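You operate a simulated robot arm through the tools that you are given. There is no shell and no other tool.

The job below is to be done with a simulated two-armed robot. You get a single attempt, and the scene is never put back.

Task
Swap the grey tray in side 27 for the green one; cover it again.
Fine: side 27 of the long blue box; leave the grey tray on the bench.
Where things are to end (x, y in the base frame): wide green tray within 0.04 m of [0.77, -0.51].

It is judged by the outcome, as a careful person would: the job done as asked, and still so three seconds after it is handed in. It fails if anything else is knocked over, pushed out of place, dropped, spilled or broken. A push-on lid holds only when it is set on centred and level and pressed home; a screw cap is set on level and turned clockwise until tight.

Robot
Two 7-joint arms with two-finger parallel grippers on one trunk that stands fixed in place. Base frame: the origin is at the foot of the trunk, x ahead of it, y to its left, z up; the work surface is at about z = 0.86. Units: m, rad, N and s.
The left shoulder is at [0.07, 0.163, 1.27], the right one opposite. With the tool pointing down near the work surface each hand reaches from about 0.36 to 0.88 m from the base axis, measured 20 degrees to its own side. Payload 3.43 kg a hand.
The tool frame of a hand sits at the grasp point between the pads (the TCP): z along the fingers, y along the line on which they close. The tips reach 0.034 m beyond it. The gripper opens to 0.128 m. The fingers are 0.024 m wide and 0.012 m thick; the gripper's body (0.048 by 0.13 m) begins 0.096 m behind the TCP.
Orientation is that of the tool frame in the base frame, as a unit quaternion [x, y, z, w]. With the fingers straight down and closing along the base's y, the tool's x points along the base's -x, its y along +y and its z along -z.

Tools
- The arms move only by the tool play_rows. It takes "left_series", "right_series" or both (then of equal length, played together; a hand with none holds still); each is a list that holds one entry, the list of rows, each a list of 6 numbers: the shift along the tool's x, y, z in m, then the turn, a rotation vector about the tool's x, y, z in rad. In form: [[[tx, ty, tz, rx, ry, rz], ...]]. A call has 1 to 20 rows; each row is the pose to reach, as a shift and turn from the pose commanded when the call began, along the tool's axes at that moment. "left_claw" and "right_claw" are, for a hand that has rows, the closure in counts, from 0 (fully open) to 255 (shut), set as the call begins (left out, the last holds). Each row takes 0.2 s and may step no farther than 0.05 m and 0.15 rad from the row before; otherwise, or with a gripper value out of range, the whole call is refused. A pose out of reach is approached as far as the arm can. The call stops where the force on the tool passes 40 N (or 10 N more than at its start, if that is more) or the arm is blocked; 0.2 s more then pass. Each finger travels about 0.153 m/s and halts on what it meets, pressing with about 42 N; the grip force reading is that of the motor and also rises with nothing between the fingers. The clock runs only during rows and for 0.2 s after the last one: add rows that repeat a pose to give the fingers time. It gives the time, the measured TCP pose, the force on the tool (base axes), the opening and the grip force at its end, in the units of the frame above (readings bear some noise), with the torque about the TCP (base axes, N m) and any sound that the robot's microphone picked up.
- Cameras (640 x 400 px; columns grow to the right, rows downward): "scene" is now at [0.1096, -0.0488, 1.4855]; the picture's right is [-0.66, -0.75, 0.00], its down [-0.47, 0.41, -0.78] and it looks along [0.58, -0.52, -0.63] (base axes); focal length 324 px, centre (320, 200). "left" rides on the left gripper at [0.076, 0.011, -0.16] in its tool frame; the picture's right is [-0.15, 0.99, 0.00], its down [-0.88, -0.13, -0.46] and it looks along [-0.45, -0.07, 0.89] (tool axes); focal length 234 px, centre (320, 200). "right" rides on the right gripper at [0.076, -0.011, -0.16] in its tool frame; the picture's right is [0.15, 0.99, 0.00], its down [-0.88, 0.13, -0.46] and it looks along [-0.45, 0.07, 0.89] (tool axes); focal length 234 px, centre (320, 200). There is no depth. A picture from a camera that has moved, and an enlarged one, comes with that camera's place and axes in the base frame and with its lens. The place of the scene camera against the robot may be out by one fixed shift of up to 0.012 m in any direction.
- grab_frame(camera): a new picture of that camera. The clock stands still meanwhile.
- move_column(by): slides the trunk up (or, below 0, down) by that many m; the arms and the scene camera ride with it, the base frame stays. It gives what a move gives, with no picture.
- head_to(pan, tilt): turns the head with the scene camera to pan (to the left, within 1.501 rad either way) and tilt (down, from -0.506 to 1.204), counted from straight ahead of the robot. It gives what a move gives.
- zoom(camera, box): a new picture of the part [left, top, right, bottom] of that camera's present view, enlarged. The clock stands still meanwhile.
- hand_in(): hands the job in; it is judged then, once.

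Nothing tells you positions but the pictures and the camera data. Unless the task says otherwise, let go and move clear before handing in.

The tools are called after "Emit:" as a command line: name --argument value ..., lists and objects as JSON in quotes. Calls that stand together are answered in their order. play_rows: Moves the arms, as the interface text tells. Its arguments: {"type":"object","properties":{"left_series":{"type":"array","items":{"type":"array","items":{"type":"array","items":{"type":"number"}}}},"left_claw":{"type":"number"},"right_series":{"type":"array","items":{"type":"array","items":{"type":"array","items":{"type":"number"}}}},"right_claw":{"type":"number"}},"required":[]} The other tools are called the same way: move_column (by) moves the trunk up or down; head_to (pan, tilt) turns the head that bears the scene camera; grab_frame (camera) takes a picture; zoom (camera, box) takes an enlarged picture of a part of a camera's view; hand_in () hands the job in.

At the start:

```text
time: 0.0
left_position: [0.5544, -0.1127, 1.2418]
left_ee_rot: [0.0, 1.0, 0.0, 0.0]
left_wrist_force: [0.0, -0.9, 0.0]
left_ft_torque: [-0.03, -0.03, 0.02]
left_width: 0.1277
left_finger_force: 0.0
right_position: [0.3715, -0.4509, 1.175]
right_ee_rot: [0.001, 1.0, 0.001, 0.0]
right_wrist_force: [-0.9, 0.0, -0.2]
right_ft_torque: [0.01, -0.03, -0.01]
right_width: 0.1281
right_finger_force: 0.1
trunk travel left (down, up): [-0.75, 0.19]
head pan, tilt (commanded): [-0.724, 0.675]
```

scene: 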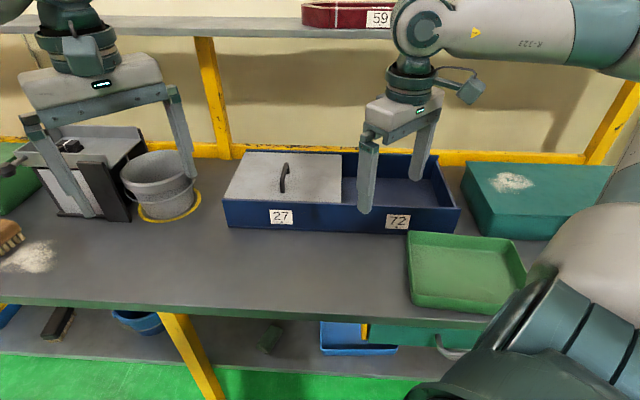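
right: 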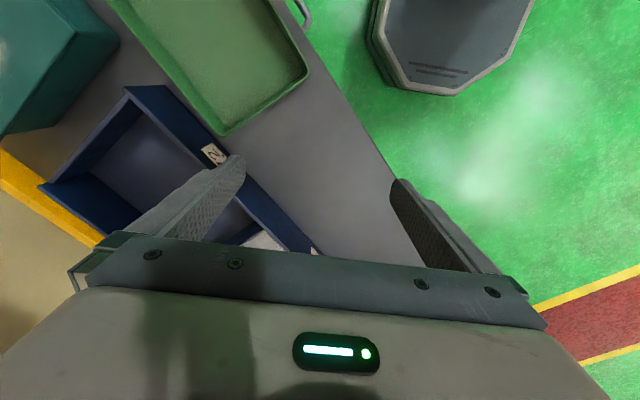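
left: 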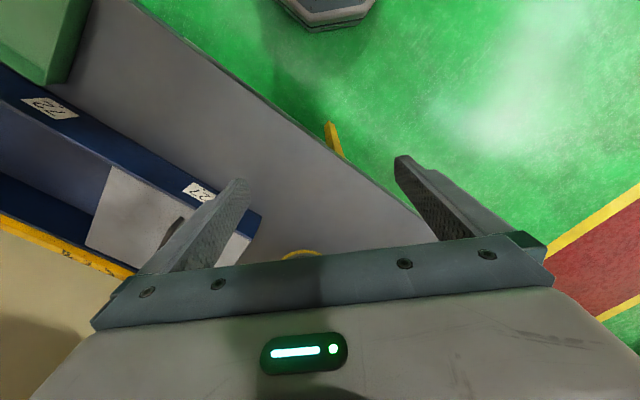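

The picture shows the long blue box with side 27 (left, grey lid with a handle) and side 72 (right, open), and the green tray on the bench in front of side 72. I'll look closer before I move anything.

Emit:
zoom --camera "scene" --box '[210, 130, 480, 300]'

Emit:
zoom --camera "scene" --box '[0, 100, 240, 250]'

Emit:
zoom --camera "scene" --box '[380, 130, 640, 330]'

```text
2.35 times, centred on (345, 215) of scene
camera zoom: at [0.1096, -0.0488, 1.4855], right [-0.66, -0.75, 0.0], down [-0.47, 0.41, -0.78], along [0.58, -0.52, -0.63], focal length 762 px, centre (261, 165)
```

zoom: 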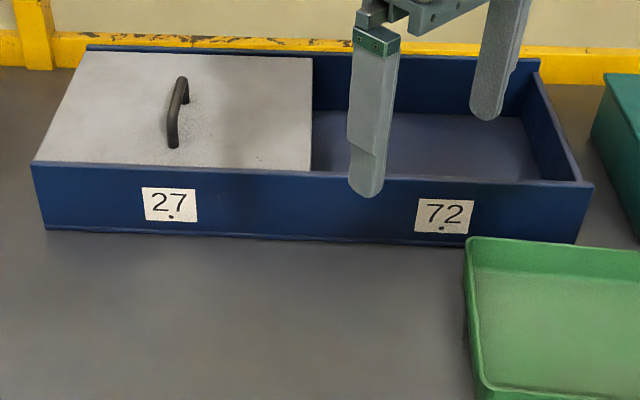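

```text
2.67 times, centred on (120, 175) of scene
camera zoom: at [0.1096, -0.0488, 1.4855], right [-0.66, -0.75, 0.0], down [-0.47, 0.41, -0.78], along [0.58, -0.52, -0.63], focal length 864 px, centre (853, 267)
```

zoom: 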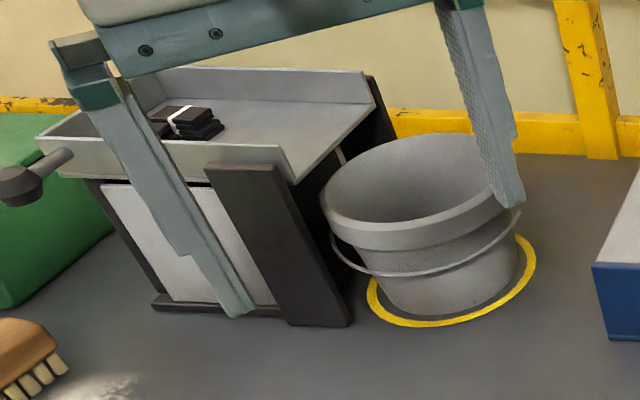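

```text
2.00 times, centred on (510, 230) of scene
camera zoom: at [0.1096, -0.0488, 1.4855], right [-0.66, -0.75, 0.0], down [-0.47, 0.41, -0.78], along [0.58, -0.52, -0.63], focal length 648 px, centre (-60, 140)
```

zoom: 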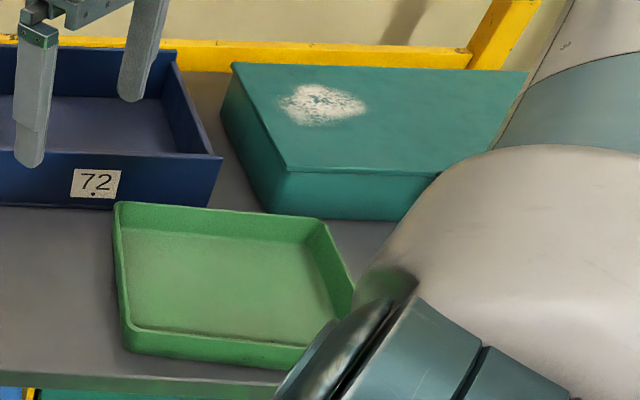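

The lid covers side 27. I'll zoom in on the lid and its edges and look around for other obstacles such as the overhead shelf.

Emit:
zoom --camera "scene" --box '[215, 140, 365, 240]'

Emit:
head_to --pan -0.724 --tilt 0.2

Emit:
grab_frame --camera "scene"

```text
4.00 times, centred on (290, 190) of scene
camera zoom: at [0.1096, -0.0488, 1.4855], right [-0.66, -0.75, 0.0], down [-0.47, 0.41, -0.78], along [0.58, -0.52, -0.63], focal length 1295 px, centre (440, 240)
```

zoom: 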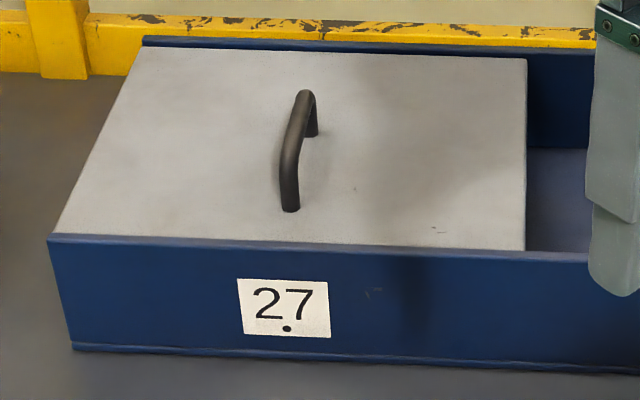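

```text
time: 0.9
left_position: [0.5559, -0.1133, 1.242]
left_ee_rot: [0.0, 1.0, 0.0, 0.0]
left_wrist_force: [0.1, -0.3, 0.3]
left_ft_torque: [0.0, 0.0, -0.01]
left_width: 0.1278
left_finger_force: 0.1
right_position: [0.3714, -0.4506, 1.1747]
right_ee_rot: [0.001, 1.0, 0.0, -0.001]
right_wrist_force: [0.2, 0.6, 0.3]
right_ft_torque: [0.03, 0.0, -0.01]
right_width: 0.128
right_finger_force: 0.0
trunk travel left (down, up): [-0.75, 0.19]
head pan, tilt (commanded): [-0.724, 0.201]
```

```text
taken
camera scene: at [0.1151, -0.0537, 1.5288], right [-0.66, -0.75, 0.0], down [-0.15, 0.13, -0.98], along [0.73, -0.65, -0.2], focal length 324 px, centre (320, 200)
```

scene: 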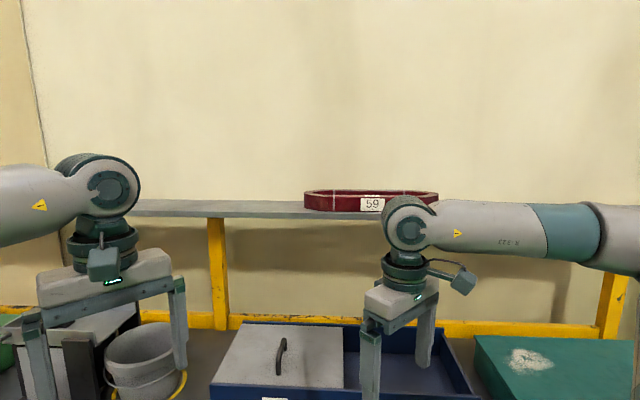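

The box runs at about 45° to the base axes, with its rim near z≈0.96. The lid is near (0.76, -0.50) and its handle near (0.73, -0.47). I'll turn the head back down and bring the right hand over the lid, high up, to see the handle with the wrist camera.

Emit:
play_rows --right_series '[[[-0.041, 0.001, 0, 0, 0, 0.098], [-0.082, 0.003, 0, 0, 0, 0.196], [-0.123, 0.004, 0, 0, 0, 0.294], [-0.164, 0.005, 0, 0, 0, 0.392], [-0.205, 0.006, 0, 0, 0, 0.49], [-0.246, 0.008, 0, 0, 0, 0.588], [-0.287, 0.009, 0, 0, 0, 0.687], [-0.328, 0.01, 0, 0, 0, 0.785], [-0.328, 0.01, 0, 0, 0, 0.785]]]' --right_claw 0

Emit:
head_to --pan -0.724 --tilt 0.675

Emit:
grab_frame --camera "right"

Emit:
grab_frame --camera "scene"

Emit:
grab_frame --camera "left"

```text
time: 2.9
left_position: [0.5557, -0.1143, 1.2419]
left_ee_rot: [0.001, 1.0, 0.0, 0.001]
left_wrist_force: [0.7, -0.7, -0.1]
left_ft_torque: [0.01, -0.05, -0.03]
left_width: 0.128
left_finger_force: 0.1
right_position: [0.6995, -0.4402, 1.1738]
right_ee_rot: [0.383, 0.924, 0.001, 0.0]
right_wrist_force: [-0.7, 0.5, -0.8]
right_ft_torque: [0.0, -0.02, -0.02]
right_width: 0.1279
right_finger_force: 0.0
trunk travel left (down, up): [-0.75, 0.19]
head pan, tilt (commanded): [-0.724, 0.201]
```

```text
time: 3.8
left_position: [0.5563, -0.1124, 1.2404]
left_ee_rot: [0.001, 1.0, -0.001, 0.0]
left_wrist_force: [-0.4, -1.2, 0.2]
left_ft_torque: [0.02, 0.01, 0.0]
left_width: 0.1282
left_finger_force: 0.1
right_position: [0.6993, -0.4417, 1.1748]
right_ee_rot: [0.383, 0.924, -0.001, 0.0]
right_wrist_force: [-0.2, 0.1, -0.9]
right_ft_torque: [0.01, 0.01, 0.03]
right_width: 0.1282
right_finger_force: 0.1
trunk travel left (down, up): [-0.75, 0.19]
head pan, tilt (commanded): [-0.724, 0.675]
```

```text
taken
camera right: at [0.6385, -0.3948, 1.3349], right [0.6, 0.8, 0.0], down [0.71, -0.53, 0.46], along [0.37, -0.27, -0.89], focal length 234 px, centre (320, 200)
```

right: 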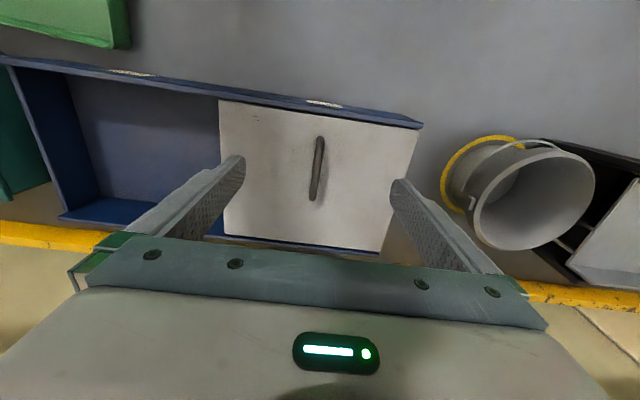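

```text
taken
camera scene: at [0.1102, -0.0487, 1.4856], right [-0.66, -0.75, 0.0], down [-0.47, 0.41, -0.78], along [0.58, -0.52, -0.62], focal length 324 px, centre (320, 200)
```

scene: 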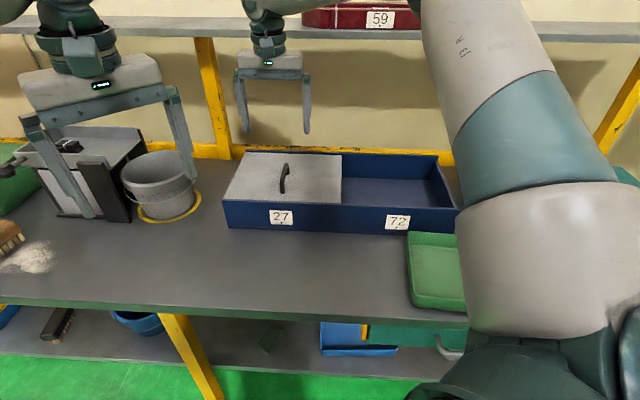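

```text
taken
camera left: at [0.481, -0.1005, 1.4021], right [0.15, 0.99, 0.0], down [0.88, -0.13, 0.46], along [0.45, -0.07, -0.89], focal length 234 px, centre (320, 200)
```

left: 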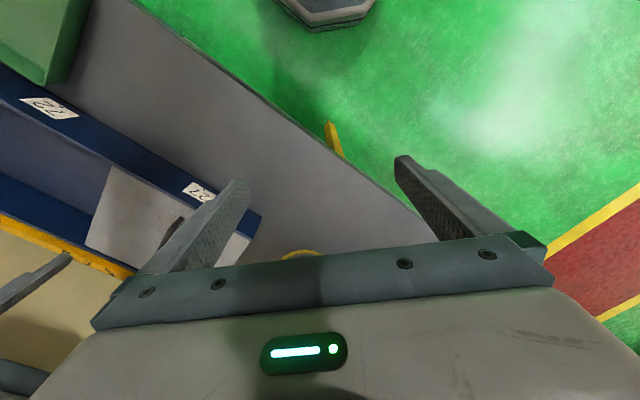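

The right wrist camera now sees the lid and handle, with the handle close to (0.735, -0.47). I'll zoom in on both views to measure the handle and the lid edges.

Emit:
zoom --camera "right" --box '[210, 80, 430, 260]'

Emit:
zoom --camera "scene" --box '[215, 140, 365, 240]'

```text
2.22 times, centred on (320, 170) of right
camera zoom: at [0.6385, -0.3948, 1.3349], right [0.6, 0.8, 0.0], down [0.71, -0.53, 0.46], along [0.37, -0.27, -0.89], focal length 520 px, centre (320, 267)
```

zoom: 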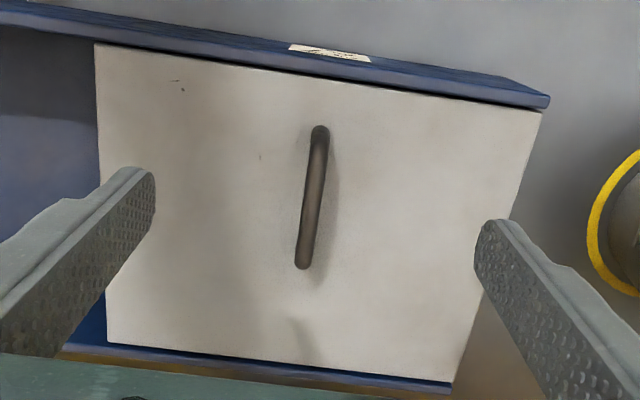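

```text
4.00 times, centred on (290, 190) of scene
camera zoom: at [0.1102, -0.0487, 1.4856], right [-0.66, -0.75, 0.0], down [-0.47, 0.41, -0.78], along [0.58, -0.52, -0.62], focal length 1295 px, centre (440, 240)
```

zoom: 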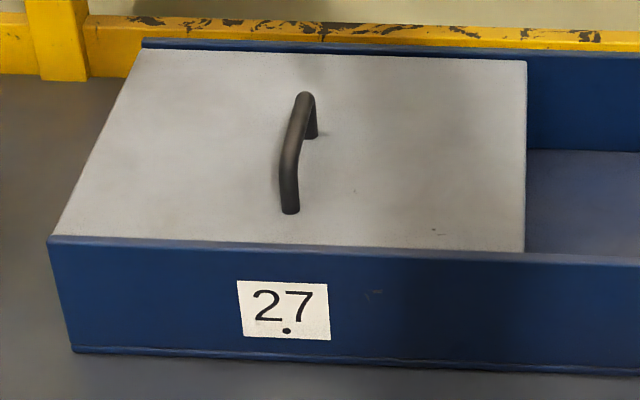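

The lid centre is at about (0.767, -0.508), with its top at z≈0.955 and an angle of 45°. The handle bar is off-centre toward the robot, from n≈0.81 to 0.91, with its top near z≈1.0. I'll take the left arm out of the way and bring the right hand over the rear part of the handle, close to the lid's centre of mass.

Emit:
play_rows --left_series '[[[0.007, 0.039, 0, 0, 0, 0.098], [0.014, 0.078, 0, 0, 0, 0.196], [0.021, 0.117, 0, 0, 0, 0.294], [0.028, 0.156, 0, 0, 0, 0.392], [0.035, 0.195, 0, 0, 0, 0.49], [0.042, 0.234, 0, 0, 0, 0.588], [0.049, 0.273, 0, 0, 0, 0.687], [0.055, 0.312, 0, 0, 0, 0.785], [0.055, 0.312, 0, 0, 0, 0.785]]]' --right_series '[[[-0.02, 0.001, 0.01, 0, 0, 0], [-0.04, 0.001, 0.02, 0, 0, 0], [-0.06, 0.002, 0.035, 0, 0, 0], [-0.077, 0.0025, 0.05, 0, 0, 0], [-0.077, 0.0025, 0.07, 0, 0, 0], [-0.077, 0.0025, 0.085, 0, 0, 0], [-0.077, 0.0025, 0.1, 0, 0, 0], [-0.077, 0.0025, 0.115, 0, 0, 0], [-0.077, 0.0025, 0.115, 0, 0, 0]]]'

Emit:
grab_frame --camera "right"

Emit:
grab_frame --camera "left"

Emit:
zoom --camera "scene" --box '[200, 60, 380, 240]'

```text
time: 5.8
left_position: [0.5007, 0.1983, 1.2409]
left_ee_rot: [0.383, 0.924, 0.0, 0.001]
left_wrist_force: [-0.8, 0.1, 0.7]
left_ft_torque: [0.06, 0.05, 0.01]
left_width: 0.1278
left_finger_force: 0.0
right_position: [0.7423, -0.494, 1.0616]
right_ee_rot: [0.383, 0.924, 0.001, 0.0]
right_wrist_force: [-0.5, -0.4, -1.5]
right_ft_torque: [0.04, 0.01, 0.0]
right_width: 0.128
right_finger_force: 0.1
right hand out of reach, approached as far as the arm can: row 5, 6, 7, 8, 9
trunk travel left (down, up): [-0.75, 0.19]
head pan, tilt (commanded): [-0.724, 0.675]
```

```text
taken
camera right: at [0.6813, -0.4484, 1.2233], right [0.6, 0.8, 0.0], down [0.71, -0.53, 0.46], along [0.37, -0.27, -0.89], focal length 234 px, centre (320, 200)
```

right: 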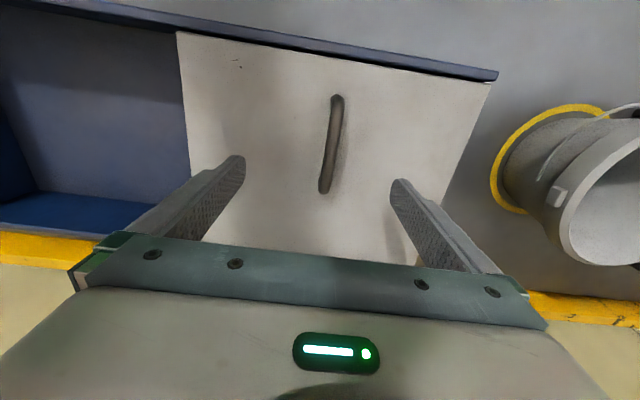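

```text
taken
camera left: at [0.4561, 0.2608, 1.4013], right [0.8, 0.6, 0.0], down [0.53, -0.72, 0.46], along [0.27, -0.37, -0.89], focal length 234 px, centre (320, 200)
```

left: 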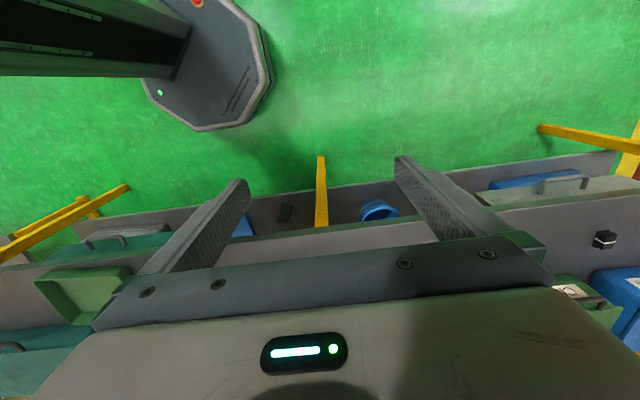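

```text
2.22 times, centred on (290, 150) of scene
camera zoom: at [0.1102, -0.0499, 1.4855], right [-0.66, -0.75, 0.0], down [-0.47, 0.42, -0.78], along [0.58, -0.52, -0.63], focal length 720 px, centre (387, 311)
```

zoom: 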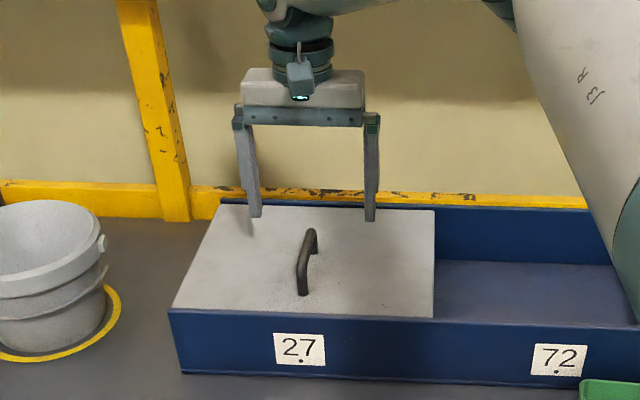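

The hand couldn't quite reach that point because the wrist sits above the shoulder. Raising the trunk should add reach, so I'll go up 0.15 m, which also lifts the hand.

Emit:
move_column --by 0.15

Emit:
play_rows --right_series '[[[0, 0, 0.01, 0, 0, 0], [0, 0, 0.01, 0, 0, 0]]]'

```text
time: 7.6
left_position: [0.5006, 0.1987, 1.3912]
left_ee_rot: [0.382, 0.924, 0.0, 0.0]
left_wrist_force: [-0.3, -0.1, 0.1]
left_ft_torque: [0.0, -0.01, 0.01]
left_width: 0.1283
left_finger_force: 0.0
right_position: [0.7432, -0.4928, 1.2153]
right_ee_rot: [0.383, 0.924, -0.001, 0.001]
right_wrist_force: [0.3, 0.1, -0.2]
right_ft_torque: [0.0, -0.02, -0.01]
right_width: 0.128
right_finger_force: 0.1
trunk travel left (down, up): [-0.9, 0.04]
head pan, tilt (commanded): [-0.724, 0.675]
```

```text
time: 8.2
left_position: [0.5006, 0.1997, 1.3912]
left_ee_rot: [0.381, 0.924, 0.0, 0.0]
left_wrist_force: [0.1, 0.1, -0.5]
left_ft_torque: [0.03, -0.01, 0.02]
left_width: 0.1278
left_finger_force: 0.1
right_position: [0.7408, -0.4922, 1.2036]
right_ee_rot: [0.384, 0.923, 0.001, 0.002]
right_wrist_force: [0.7, 0.2, 0.1]
right_ft_torque: [-0.01, -0.01, -0.02]
right_width: 0.1282
right_finger_force: 0.1
trunk travel left (down, up): [-0.9, 0.04]
head pan, tilt (commanded): [-0.724, 0.675]
```

The trunk is up and the hand is at (0.741, -0.492, 1.204). Next I'll descend to about z=1.06 and correct to the grasp line over the handle.

Emit:
play_rows --right_series '[[[0, 0, 0.035, 0, 0, 0], [0, 0.003, 0.07, 0, 0, 0], [-0.004, 0.006, 0.105, 0, 0, 0], [-0.008, 0.009, 0.14, 0, 0, 0], [-0.012, 0.009, 0.143, 0, 0, 0], [-0.012, 0.009, 0.143, 0, 0, 0]]]'

Emit:
grab_frame --camera "right"

Emit:
zoom --camera "scene" --box '[200, 120, 380, 260]'

```text
time: 9.6
left_position: [0.5005, 0.2007, 1.3912]
left_ee_rot: [0.382, 0.924, 0.001, 0.0]
left_wrist_force: [-0.2, 0.3, -0.7]
left_ft_torque: [0.01, -0.02, -0.03]
left_width: 0.128
left_finger_force: 0.1
right_position: [0.6944, -0.4894, 1.1084]
right_ee_rot: [0.383, 0.924, 0.001, 0.002]
right_wrist_force: [-0.3, 0.6, -1.0]
right_ft_torque: [0.03, 0.02, -0.01]
right_width: 0.1278
right_finger_force: 0.1
right hand out of reach, approached as far as the arm can: row 1, 2, 3, 4, 5, 6
trunk travel left (down, up): [-0.9, 0.04]
head pan, tilt (commanded): [-0.724, 0.675]
```

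```text
taken
camera right: at [0.6327, -0.4439, 1.2693], right [0.6, 0.8, 0.0], down [0.71, -0.53, 0.46], along [0.37, -0.27, -0.89], focal length 234 px, centre (320, 200)
```

right: 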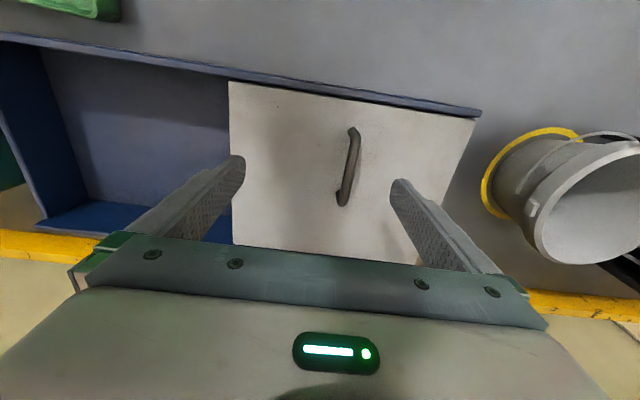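

```text
2.86 times, centred on (290, 190) of scene
camera zoom: at [0.1097, -0.0487, 1.6356], right [-0.66, -0.75, 0.0], down [-0.47, 0.41, -0.78], along [0.58, -0.52, -0.63], focal length 925 px, centre (406, 229)
```

zoom: 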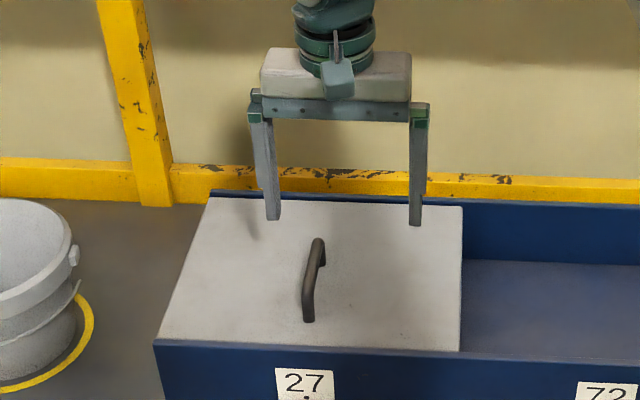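

Raising the trunk reduced the reach: the limit behaves like a sphere of about 0.775 m around the shoulder. So the trunk should go down instead. I'll lift the hand first and then lower the trunk.

Emit:
play_rows --right_series '[[[0.008, 0.005, -0.043, 0, 0, 0], [0.015, 0.01, -0.086, 0, 0, 0], [0.022, 0.015, -0.129, 0, 0, 0], [0.03, 0.02, -0.172, 0, 0, 0], [0.037, 0.025, -0.215, 0, 0, 0], [0.045, 0.03, -0.258, 0, 0, 0], [0.052, 0.035, -0.301, 0, 0, 0], [0.06, 0.04, -0.34, 0, 0, 0], [0.06, 0.04, -0.34, 0, 0, 0]]]'

Emit:
grab_frame --camera "scene"

Emit:
grab_frame --camera "left"

```text
time: 11.6
left_position: [0.5007, 0.1992, 1.3913]
left_ee_rot: [0.381, 0.925, 0.0, 0.0]
left_wrist_force: [0.3, 0.5, -0.9]
left_ft_torque: [0.01, 0.03, -0.01]
left_width: 0.1284
left_finger_force: 0.2
right_position: [0.6821, -0.4185, 1.4495]
right_ee_rot: [0.383, 0.924, 0.0, -0.001]
right_wrist_force: [0.8, 0.3, -0.1]
right_ft_torque: [0.03, 0.02, 0.02]
right_width: 0.1282
right_finger_force: 0.0
trunk travel left (down, up): [-0.9, 0.04]
head pan, tilt (commanded): [-0.724, 0.675]
```

```text
taken
camera scene: at [0.1102, -0.0488, 1.6355], right [-0.66, -0.75, 0.0], down [-0.47, 0.41, -0.78], along [0.58, -0.52, -0.63], focal length 324 px, centre (320, 200)
```

scene: 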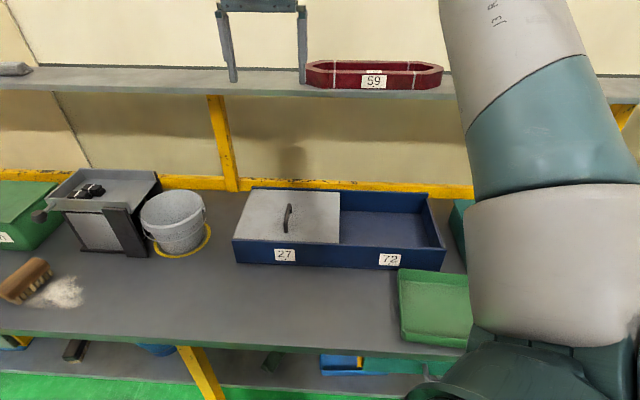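

```text
taken
camera left: at [0.456, 0.2615, 1.5512], right [0.8, 0.6, 0.0], down [0.53, -0.71, 0.46], along [0.27, -0.37, -0.89], focal length 234 px, centre (320, 200)
```

left: 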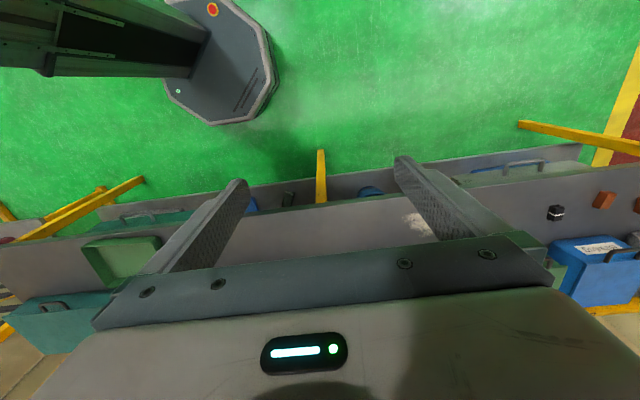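

The view from up here shows the bench clearly: the shelf is at z≈1.29 behind the box, and the bench in front of the box is free. I'll lower the trunk by 0.35 m, which leaves the right hand at about z=1.10.

Emit:
move_column --by -0.35

Emit:
grab_frame --camera "scene"

Emit:
grab_frame --camera "left"

```text
time: 15.0
left_position: [0.4997, 0.1986, 1.0407]
left_ee_rot: [0.383, 0.924, 0.0, 0.0]
left_wrist_force: [-0.5, 0.0, 0.2]
left_ft_torque: [-0.01, -0.02, 0.02]
left_width: 0.1278
left_finger_force: 0.1
right_position: [0.6801, -0.4186, 1.099]
right_ee_rot: [0.382, 0.924, 0.001, 0.001]
right_wrist_force: [0.3, 0.3, -0.2]
right_ft_torque: [-0.01, 0.01, 0.0]
right_width: 0.1279
right_finger_force: 0.0
trunk travel left (down, up): [-0.55, 0.39]
head pan, tilt (commanded): [-0.724, 0.675]
```

```text
taken
camera scene: at [0.1095, -0.0486, 1.2856], right [-0.66, -0.75, 0.0], down [-0.47, 0.41, -0.78], along [0.58, -0.52, -0.63], focal length 324 px, centre (320, 200)
```

scene: 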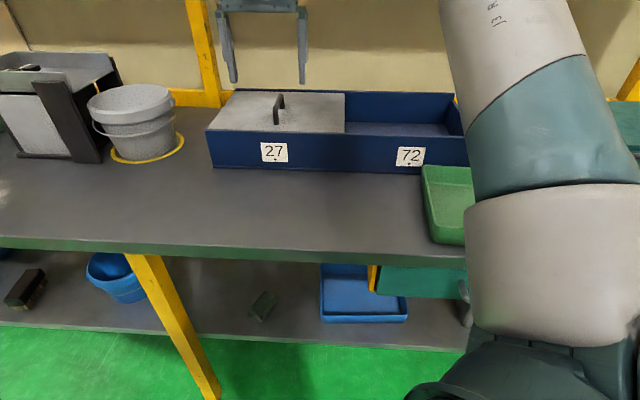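

```text
taken
camera left: at [0.4554, 0.2617, 1.2015], right [0.8, 0.6, 0.0], down [0.53, -0.71, 0.46], along [0.27, -0.37, -0.89], focal length 234 px, centre (320, 200)
```

left: 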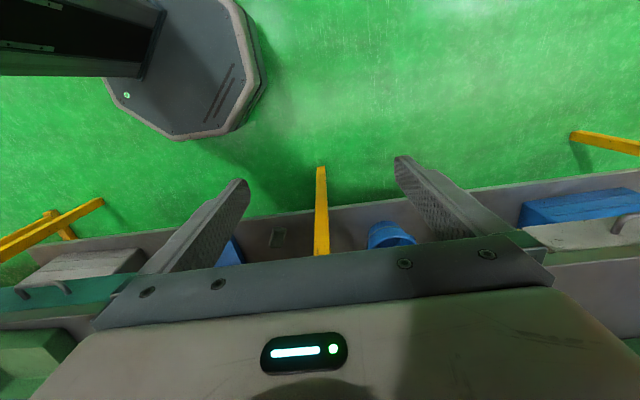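

Now I'll move the right hand to the grasp column over the rear part of the handle.

Emit:
play_rows --right_series '[[[-0.03, 0, 0, 0, 0, 0], [-0.06, 0, 0.01, 0, 0, 0], [-0.09, 0, 0.02, 0, 0, 0], [-0.107, 0, 0.03, 0, 0, 0], [-0.107, 0, 0.039, 0, 0, 0], [-0.107, 0, 0.039, 0, 0, 0]]]'

Emit:
grab_frame --camera "right"

Emit:
zoom --camera "scene" --box '[190, 20, 370, 180]'

```text
time: 16.4
left_position: [0.4993, 0.1996, 1.0403]
left_ee_rot: [0.382, 0.924, 0.0, 0.001]
left_wrist_force: [-0.5, -0.1, 0.6]
left_ft_torque: [0.02, 0.01, -0.02]
left_width: 0.1279
left_finger_force: 0.1
right_position: [0.743, -0.4931, 1.0571]
right_ee_rot: [0.382, 0.924, -0.001, 0.001]
right_wrist_force: [-0.4, -0.6, -0.1]
right_ft_torque: [-0.01, 0.01, 0.01]
right_width: 0.1278
right_finger_force: 0.1
right hand out of reach, approached as far as the arm can: row 3, 4, 5, 6
trunk travel left (down, up): [-0.55, 0.39]
head pan, tilt (commanded): [-0.724, 0.675]
```

```text
taken
camera right: at [0.6815, -0.4467, 1.2172], right [0.6, 0.8, 0.0], down [0.71, -0.53, 0.46], along [0.37, -0.27, -0.89], focal length 234 px, centre (320, 200)
```

right: 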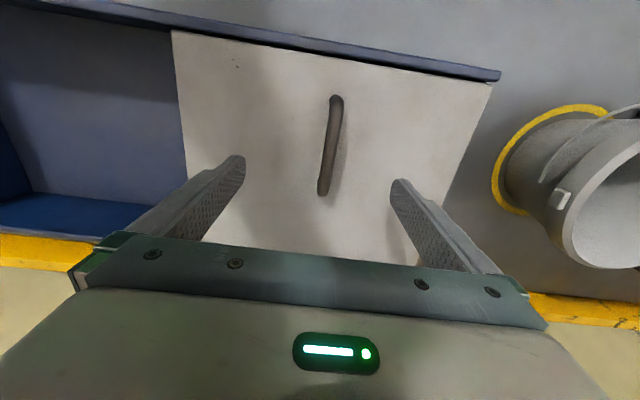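

```text
2.50 times, centred on (280, 100) of scene
camera zoom: at [0.1091, -0.0484, 1.2856], right [-0.66, -0.75, 0.0], down [-0.47, 0.41, -0.78], along [0.58, -0.52, -0.62], focal length 810 px, centre (420, 450)
```

zoom: 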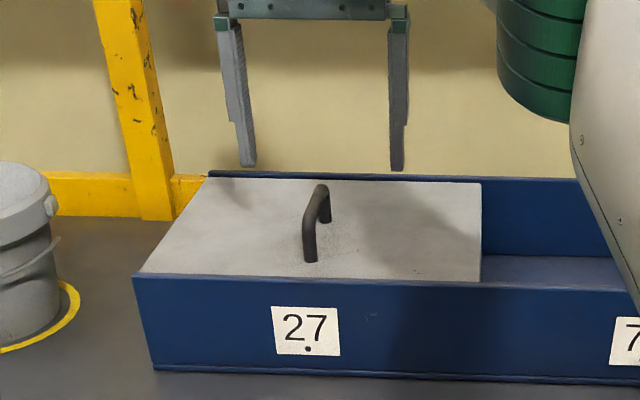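

The limit at this height is close to the handle line. It is better to grip the handle lengthwise, with the fingers on its two end legs, which needs less reach and holds the off-centre lid level. I'll turn the hand by -90° above the handle.

Emit:
play_rows --right_series '[[[0.002, 0.001, -0.01, 0, 0, 0], [0.005, 0.002, -0.02, 0, 0, -0.14], [0.008, 0.003, -0.028, 0, 0, -0.28], [0.01, 0.004, -0.028, 0, 0, -0.42], [0.012, 0.005, -0.028, 0, 0, -0.56], [0.014, 0.006, -0.028, 0, 0, -0.7], [0.016, 0.007, -0.028, 0, 0, -0.84], [0.018, 0.0085, -0.028, 0, 0, -0.98], [0.0184, 0.0085, -0.028, 0, 0, -1.12], [0.0184, 0.0085, -0.028, 0, 0, -1.26], [0.0184, 0.0085, -0.028, 0, 0, -1.4], [0.0184, 0.0085, -0.028, 0, 0, -1.5708], [0.0184, 0.0085, -0.028, 0, 0, -1.5708]]]'

Emit:
grab_frame --camera "right"

Emit:
grab_frame --camera "scene"

```text
refused: row 12 steps farther than a row can; nothing moved
```

```text
taken
camera right: at [0.6815, -0.4467, 1.2172], right [0.6, 0.8, 0.0], down [0.71, -0.53, 0.46], along [0.37, -0.27, -0.89], focal length 234 px, centre (320, 200)
```

right: 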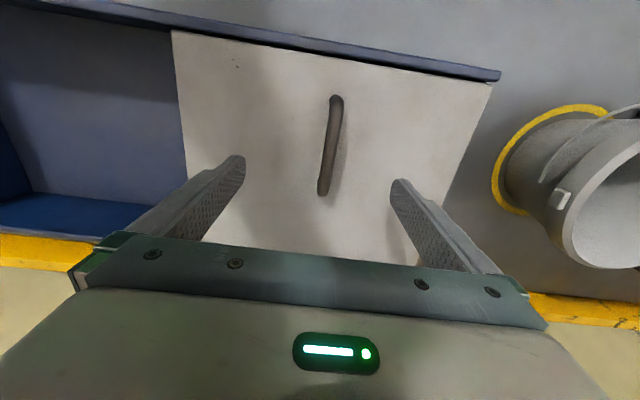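

```text
taken
camera scene: at [0.1091, -0.0484, 1.2856], right [-0.66, -0.75, 0.0], down [-0.47, 0.41, -0.78], along [0.58, -0.52, -0.62], focal length 324 px, centre (320, 200)
```

scene: 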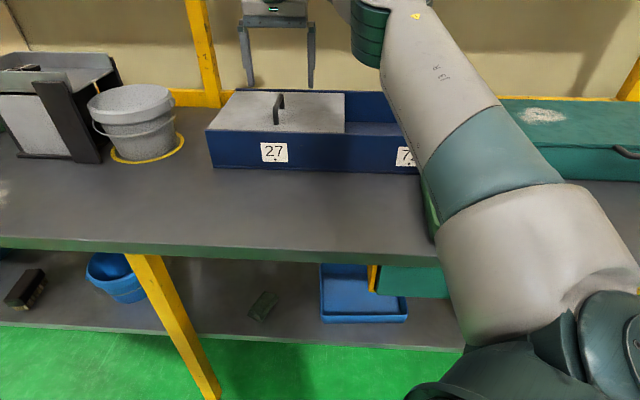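

One step was over the limit, so I'll repeat the turn with finer steps.

Emit:
play_rows --right_series '[[[0.002, 0.001, -0.01, 0, 0, 0], [0.005, 0.002, -0.02, 0, 0, -0.143], [0.008, 0.003, -0.028, 0, 0, -0.286], [0.01, 0.004, -0.028, 0, 0, -0.429], [0.012, 0.005, -0.028, 0, 0, -0.571], [0.014, 0.006, -0.028, 0, 0, -0.714], [0.016, 0.007, -0.028, 0, 0, -0.857], [0.018, 0.008, -0.028, 0, 0, -1.0], [0.018, 0.008, -0.028, 0, 0, -1.143], [0.018, 0.008, -0.028, 0, 0, -1.286], [0.018, 0.008, -0.028, 0, 0, -1.429], [0.018, 0.008, -0.028, 0, 0, -1.5708], [0.018, 0.008, -0.028, 0, 0, -1.5708]]]'

Emit:
grab_frame --camera "right"

Emit:
grab_frame --camera "scene"

```text
time: 19.2
left_position: [0.5007, 0.1993, 1.0412]
left_ee_rot: [0.381, 0.925, 0.0, 0.0]
left_wrist_force: [-1.1, -0.7, 0.2]
left_ft_torque: [-0.03, 0.01, 0.01]
left_width: 0.1279
left_finger_force: 0.1
right_position: [0.5698, -0.3091, 1.0509]
right_ee_rot: [-0.381, 0.925, -0.001, 0.002]
right_wrist_force: [-0.6, -0.7, -0.3]
right_ft_torque: [-0.02, 0.01, 0.02]
right_width: 0.1281
right_finger_force: 0.1
right hand out of reach, approached as far as the arm can: row 3, 6, 7, 8, 9, 10, 11, 12, 13
trunk travel left (down, up): [-0.55, 0.39]
head pan, tilt (commanded): [-0.724, 0.675]
```

```text
taken
camera right: at [0.5242, -0.37, 1.211], right [-0.8, 0.6, 0.0], down [0.53, 0.71, 0.46], along [0.28, 0.36, -0.89], focal length 234 px, centre (320, 200)
```

right: 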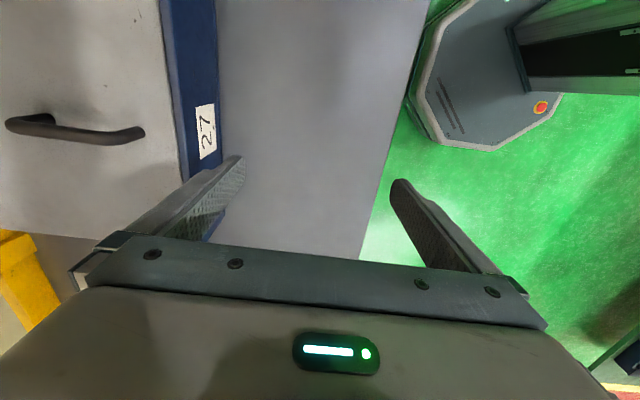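

```text
taken
camera scene: at [0.11, -0.049, 1.2855], right [-0.66, -0.75, 0.0], down [-0.47, 0.41, -0.78], along [0.58, -0.52, -0.63], focal length 324 px, centre (320, 200)
```

scene: 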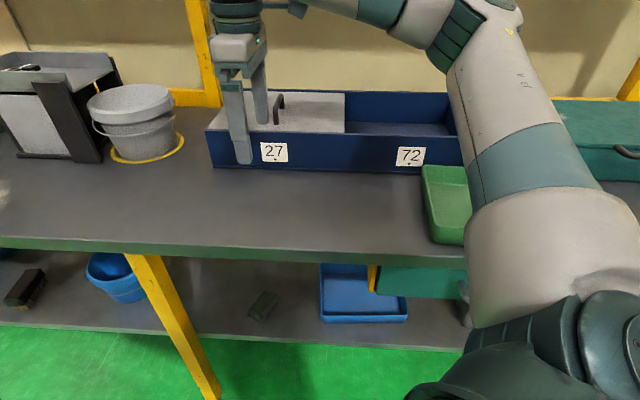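

The wrist limit bites with that turn direction. I'll go back and try the opposite turn (closing along the handle, camera on the left side), watching the reach.

Emit:
play_rows --right_series '[[[0, 0, -0.01, 0, 0, 0.143], [0, 0, -0.02, 0, 0, 0.286], [0, 0, -0.03, 0, 0, 0.429], [0, 0, -0.04, 0, 0, 0.571], [0, -0.02, -0.04, 0, 0, 0.714], [0, -0.04, -0.04, 0, 0, 0.857], [0, -0.06, -0.04, 0, 0, 1.0], [0, -0.08, -0.04, 0, 0, 1.143], [0, -0.1, -0.04, 0, 0, 1.286], [0, -0.12, -0.04, 0, 0, 1.429], [0, -0.14, -0.04, 0, 0, 1.5708], [0, -0.14, -0.04, 0, 0, 1.714], [0, -0.14, -0.04, 0, 0, 1.857], [0, -0.14, -0.04, 0, 0, 2.0], [0, -0.14, -0.04, 0, 0, 2.143], [0, -0.14, -0.04, 0, 0, 2.286], [0, -0.14, -0.04, 0, 0, 2.356], [0, -0.14, -0.04, 0, 0, 2.356]]]'

Emit:
grab_frame --camera "scene"

```text
time: 23.0
left_position: [0.501, 0.1992, 1.0418]
left_ee_rot: [0.382, 0.924, 0.0, -0.001]
left_wrist_force: [0.1, -0.4, -0.5]
left_ft_torque: [-0.02, -0.01, 0.02]
left_width: 0.128
left_finger_force: 0.0
right_position: [0.6659, -0.4085, 1.0927]
right_ee_rot: [0.707, 0.707, 0.0, 0.001]
right_wrist_force: [0.5, 0.8, 0.3]
right_ft_torque: [-0.02, 0.0, 0.01]
right_width: 0.1281
right_finger_force: 0.0
trunk travel left (down, up): [-0.55, 0.39]
head pan, tilt (commanded): [-0.724, 0.675]
```

```text
taken
camera scene: at [0.1097, -0.0487, 1.2856], right [-0.66, -0.75, 0.0], down [-0.47, 0.41, -0.78], along [0.58, -0.52, -0.63], focal length 324 px, centre (320, 200)
```

scene: 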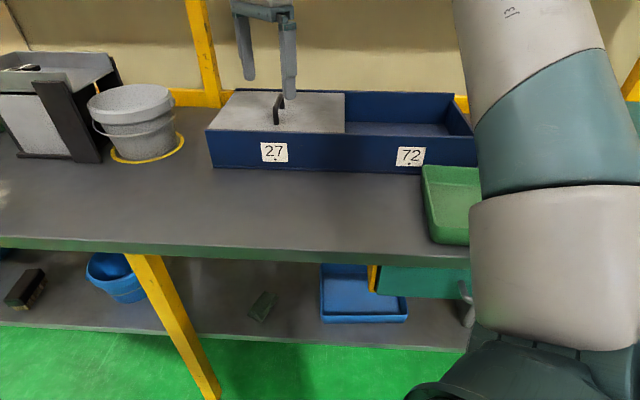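

The opposite direction works so far. I'll continue to the full turn and move over the handle centre.

Emit:
play_rows --right_series '[[[0, 0, 0, 0, 0, 0.14], [0, 0, 0, 0, 0, 0.28], [0, 0, 0, 0, 0, 0.42], [0, 0, 0, 0, 0, 0.56], [0, 0, 0, 0, 0, 0.7], [0, 0, 0, 0, 0, 0.785], [-0.02, 0.02, 0, 0, 0, 0.785], [-0.04, 0.042, 0, 0, 0, 0.785], [-0.0655, 0.069, 0, 0, 0, 0.785], [-0.0655, 0.069, 0, 0, 0, 0.785]]]'

Emit:
grab_frame --camera "right"

Emit:
grab_frame --camera "scene"

```text
time: 25.2
left_position: [0.4979, 0.2009, 1.0423]
left_ee_rot: [0.382, 0.924, 0.0, 0.001]
left_wrist_force: [-0.4, -0.2, -0.1]
left_ft_torque: [-0.01, -0.03, 0.01]
left_width: 0.1279
left_finger_force: 0.1
right_position: [0.7311, -0.4675, 1.0981]
right_ee_rot: [0.922, 0.387, 0.003, 0.005]
right_wrist_force: [0.0, 0.8, 0.7]
right_ft_torque: [-0.05, -0.06, 0.03]
right_width: 0.128
right_finger_force: 0.0
right hand out of reach, approached as far as the arm can: row 9
trunk travel left (down, up): [-0.55, 0.39]
head pan, tilt (commanded): [-0.724, 0.675]
```

```text
taken
camera right: at [0.7748, -0.4042, 1.2582], right [0.81, -0.59, 0.01], down [-0.53, -0.72, 0.46], along [-0.26, -0.38, -0.89], focal length 234 px, centre (320, 200)
```

right: 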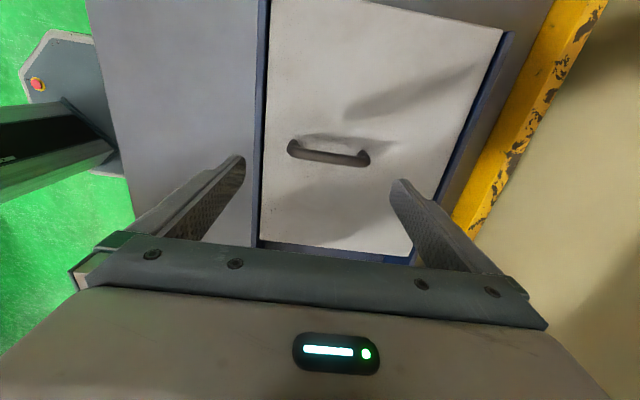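

```text
taken
camera scene: at [0.1073, -0.0476, 1.2859], right [-0.66, -0.75, 0.0], down [-0.47, 0.41, -0.78], along [0.59, -0.52, -0.62], focal length 324 px, centre (320, 200)
```

scene: 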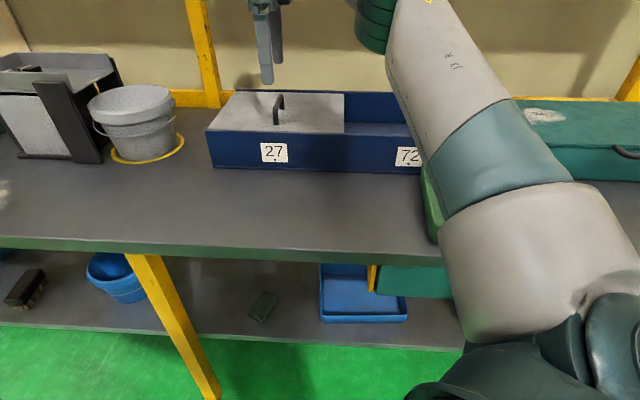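

The hand now closes along the handle. I'll zoom in to check its alignment before descending.

Emit:
zoom --camera "right" --box '[240, 90, 440, 250]'

Emit:
zoom --camera "scene" --box '[190, 20, 370, 180]'

```text
2.50 times, centred on (340, 170) of right
camera zoom: at [0.7748, -0.4042, 1.2582], right [0.81, -0.59, 0.01], down [-0.53, -0.72, 0.46], along [-0.26, -0.38, -0.89], focal length 585 px, centre (270, 275)
```

zoom: 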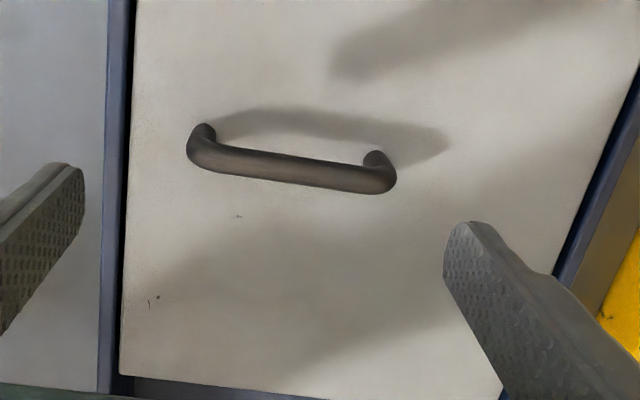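

```text
2.50 times, centred on (280, 100) of scene
camera zoom: at [0.1073, -0.0476, 1.2859], right [-0.66, -0.75, 0.0], down [-0.47, 0.41, -0.78], along [0.59, -0.52, -0.62], focal length 810 px, centre (420, 450)
```

zoom: 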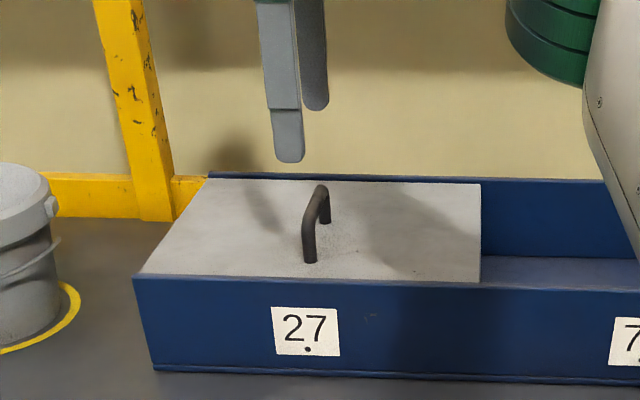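

From this view the handle feet are at n≈0.817 and 0.908, so the handle centre is about (0.740, -0.478). I'll lower to z≈1.045 and centre over it, still above the handle.

Emit:
play_rows --right_series '[[[0, 0, 0.02, 0, 0, 0], [0, 0.005, 0.04, 0, 0, 0], [-0.001, 0.01, 0.053, 0, 0, 0], [-0.001, 0.0137, 0.053, 0, 0, 0], [-0.001, 0.0137, 0.053, 0, 0, 0]]]'

Emit:
grab_frame --camera "right"

Emit:
zoom --camera "scene" --box '[190, 20, 370, 180]'

```text
time: 26.4
left_position: [0.5007, 0.1987, 1.0419]
left_ee_rot: [0.382, 0.924, 0.0, 0.001]
left_wrist_force: [0.4, -0.1, 0.4]
left_ft_torque: [0.01, 0.03, -0.03]
left_width: 0.1282
left_finger_force: 0.1
right_position: [0.7432, -0.4853, 1.0403]
right_ee_rot: [0.924, 0.383, 0.001, 0.0]
right_wrist_force: [0.2, 0.5, -0.8]
right_ft_torque: [0.01, 0.03, 0.0]
right_width: 0.1281
right_finger_force: 0.2
trunk travel left (down, up): [-0.55, 0.39]
head pan, tilt (commanded): [-0.724, 0.675]
```

```text
taken
camera right: at [0.7894, -0.4232, 1.2009], right [0.8, -0.6, 0.0], down [-0.53, -0.71, 0.45], along [-0.27, -0.37, -0.89], focal length 234 px, centre (320, 200)
```

right: 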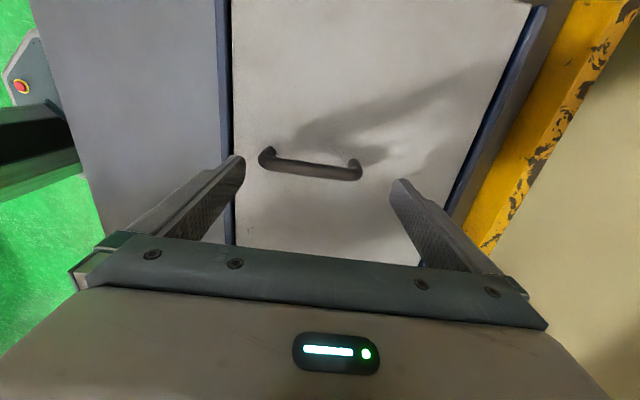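

```text
2.50 times, centred on (280, 100) of scene
camera zoom: at [0.1097, -0.0487, 1.2856], right [-0.66, -0.75, 0.0], down [-0.47, 0.41, -0.78], along [0.58, -0.52, -0.63], focal length 810 px, centre (420, 450)
```

zoom: 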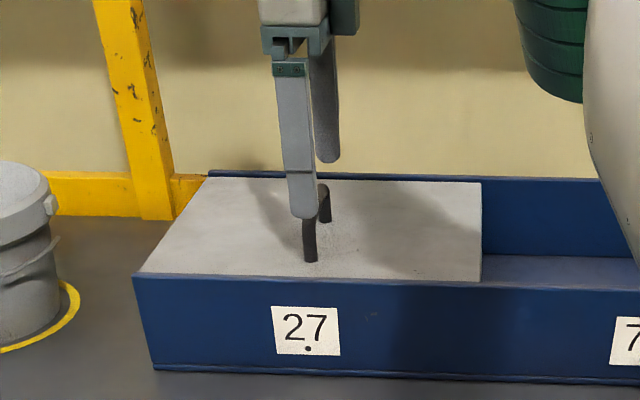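

The handle centre is confirmed at about (0.739, -0.478). I'll centre the hand, descend so the fingertips sit just above the lid, and then close.

Emit:
play_rows --right_series '[[[0.0023, -0.008, 0, 0, 0, 0], [0.0023, -0.008, 0.01, 0, 0, 0], [0.0023, -0.008, 0.02, 0, 0, 0], [0.0023, -0.008, 0.03, 0, 0, 0], [0.0023, -0.008, 0.039, 0, 0, 0], [0.0023, -0.008, 0.039, 0, 0, 0]]]'

Emit:
grab_frame --camera "right"

Emit:
zoom --camera "scene" --box '[230, 60, 350, 160]'

```text
time: 27.8
left_position: [0.4992, 0.1999, 1.0427]
left_ee_rot: [0.382, 0.924, 0.0, 0.0]
left_wrist_force: [-0.2, 0.6, -0.5]
left_ft_torque: [0.0, -0.03, 0.01]
left_width: 0.1281
left_finger_force: 0.0
right_position: [0.7394, -0.4765, 1.0011]
right_ee_rot: [0.924, 0.383, 0.001, 0.001]
right_wrist_force: [-0.8, -0.5, -0.4]
right_ft_torque: [0.0, 0.01, -0.03]
right_width: 0.128
right_finger_force: 0.0
trunk travel left (down, up): [-0.55, 0.39]
head pan, tilt (commanded): [-0.724, 0.675]
```

```text
taken
camera right: at [0.7858, -0.4154, 1.1618], right [0.8, -0.6, 0.0], down [-0.53, -0.71, 0.45], along [-0.27, -0.37, -0.89], focal length 234 px, centre (320, 200)
```

right: 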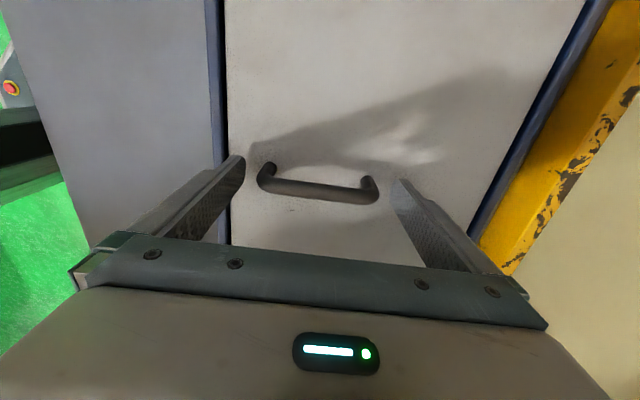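

```text
4.00 times, centred on (290, 110) of scene
camera zoom: at [0.1095, -0.0486, 1.2856], right [-0.66, -0.75, 0.0], down [-0.47, 0.41, -0.78], along [0.58, -0.52, -0.63], focal length 1295 px, centre (440, 560)
```

zoom: 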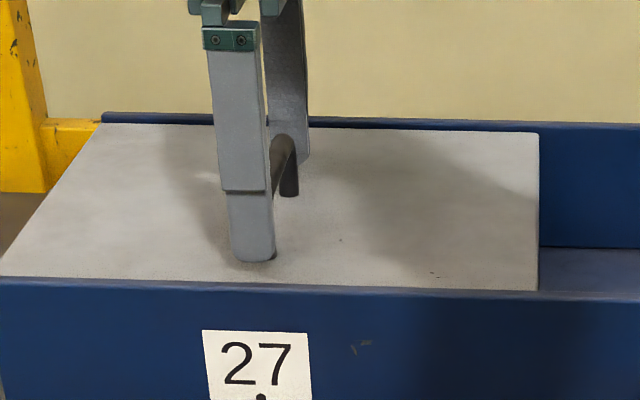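

The fingers straddle the handle's two ends with the tips just above the lid. Closing now.

Emit:
play_rows --right_series '[[[0, 0, 0, 0, 0, 0], [0, 0, 0, 0, 0, 0], [0, 0, 0, 0, 0, 0], [0, 0, 0, 0, 0, 0]]]' --right_claw 255

Emit:
grab_frame --camera "right"

Emit:
zoom --camera "scene" --box '[190, 50, 370, 180]'

```text
time: 28.8
left_position: [0.5007, 0.2003, 1.0409]
left_ee_rot: [0.382, 0.924, 0.0, 0.0]
left_wrist_force: [-1.0, 0.4, 0.1]
left_ft_torque: [0.02, 0.03, 0.0]
left_width: 0.1282
left_finger_force: 0.1
right_position: [0.7405, -0.4753, 1.0005]
right_ee_rot: [0.923, 0.384, 0.0, -0.001]
right_wrist_force: [-6.0, 4.0, -3.4]
right_ft_torque: [1.28, 1.27, 0.05]
right_width: 0.1026
right_finger_force: 45.1
trunk travel left (down, up): [-0.55, 0.39]
head pan, tilt (commanded): [-0.724, 0.675]
```

```text
taken
camera right: at [0.7856, -0.415, 1.1616], right [0.8, -0.6, 0.0], down [-0.53, -0.72, 0.46], along [-0.27, -0.37, -0.89], focal length 234 px, centre (320, 200)
```

right: 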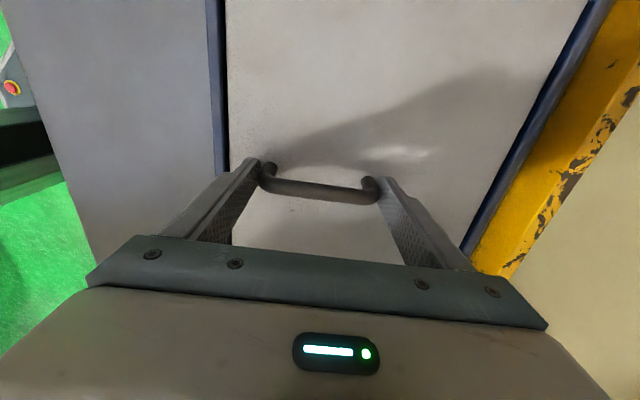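

```text
3.08 times, centred on (280, 115) of scene
camera zoom: at [0.1094, -0.0485, 1.2856], right [-0.66, -0.75, 0.0], down [-0.47, 0.41, -0.78], along [0.58, -0.52, -0.63], focal length 996 px, centre (443, 462)
```

zoom: 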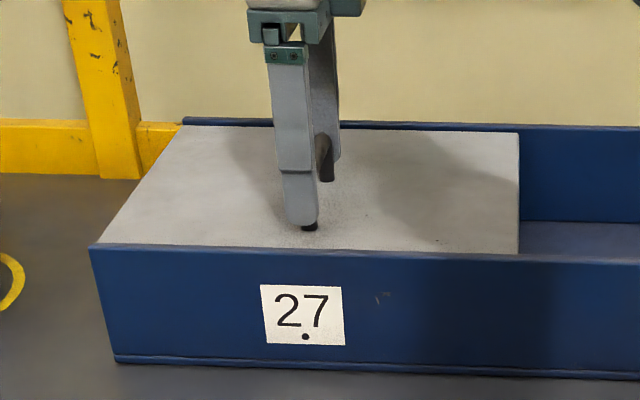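

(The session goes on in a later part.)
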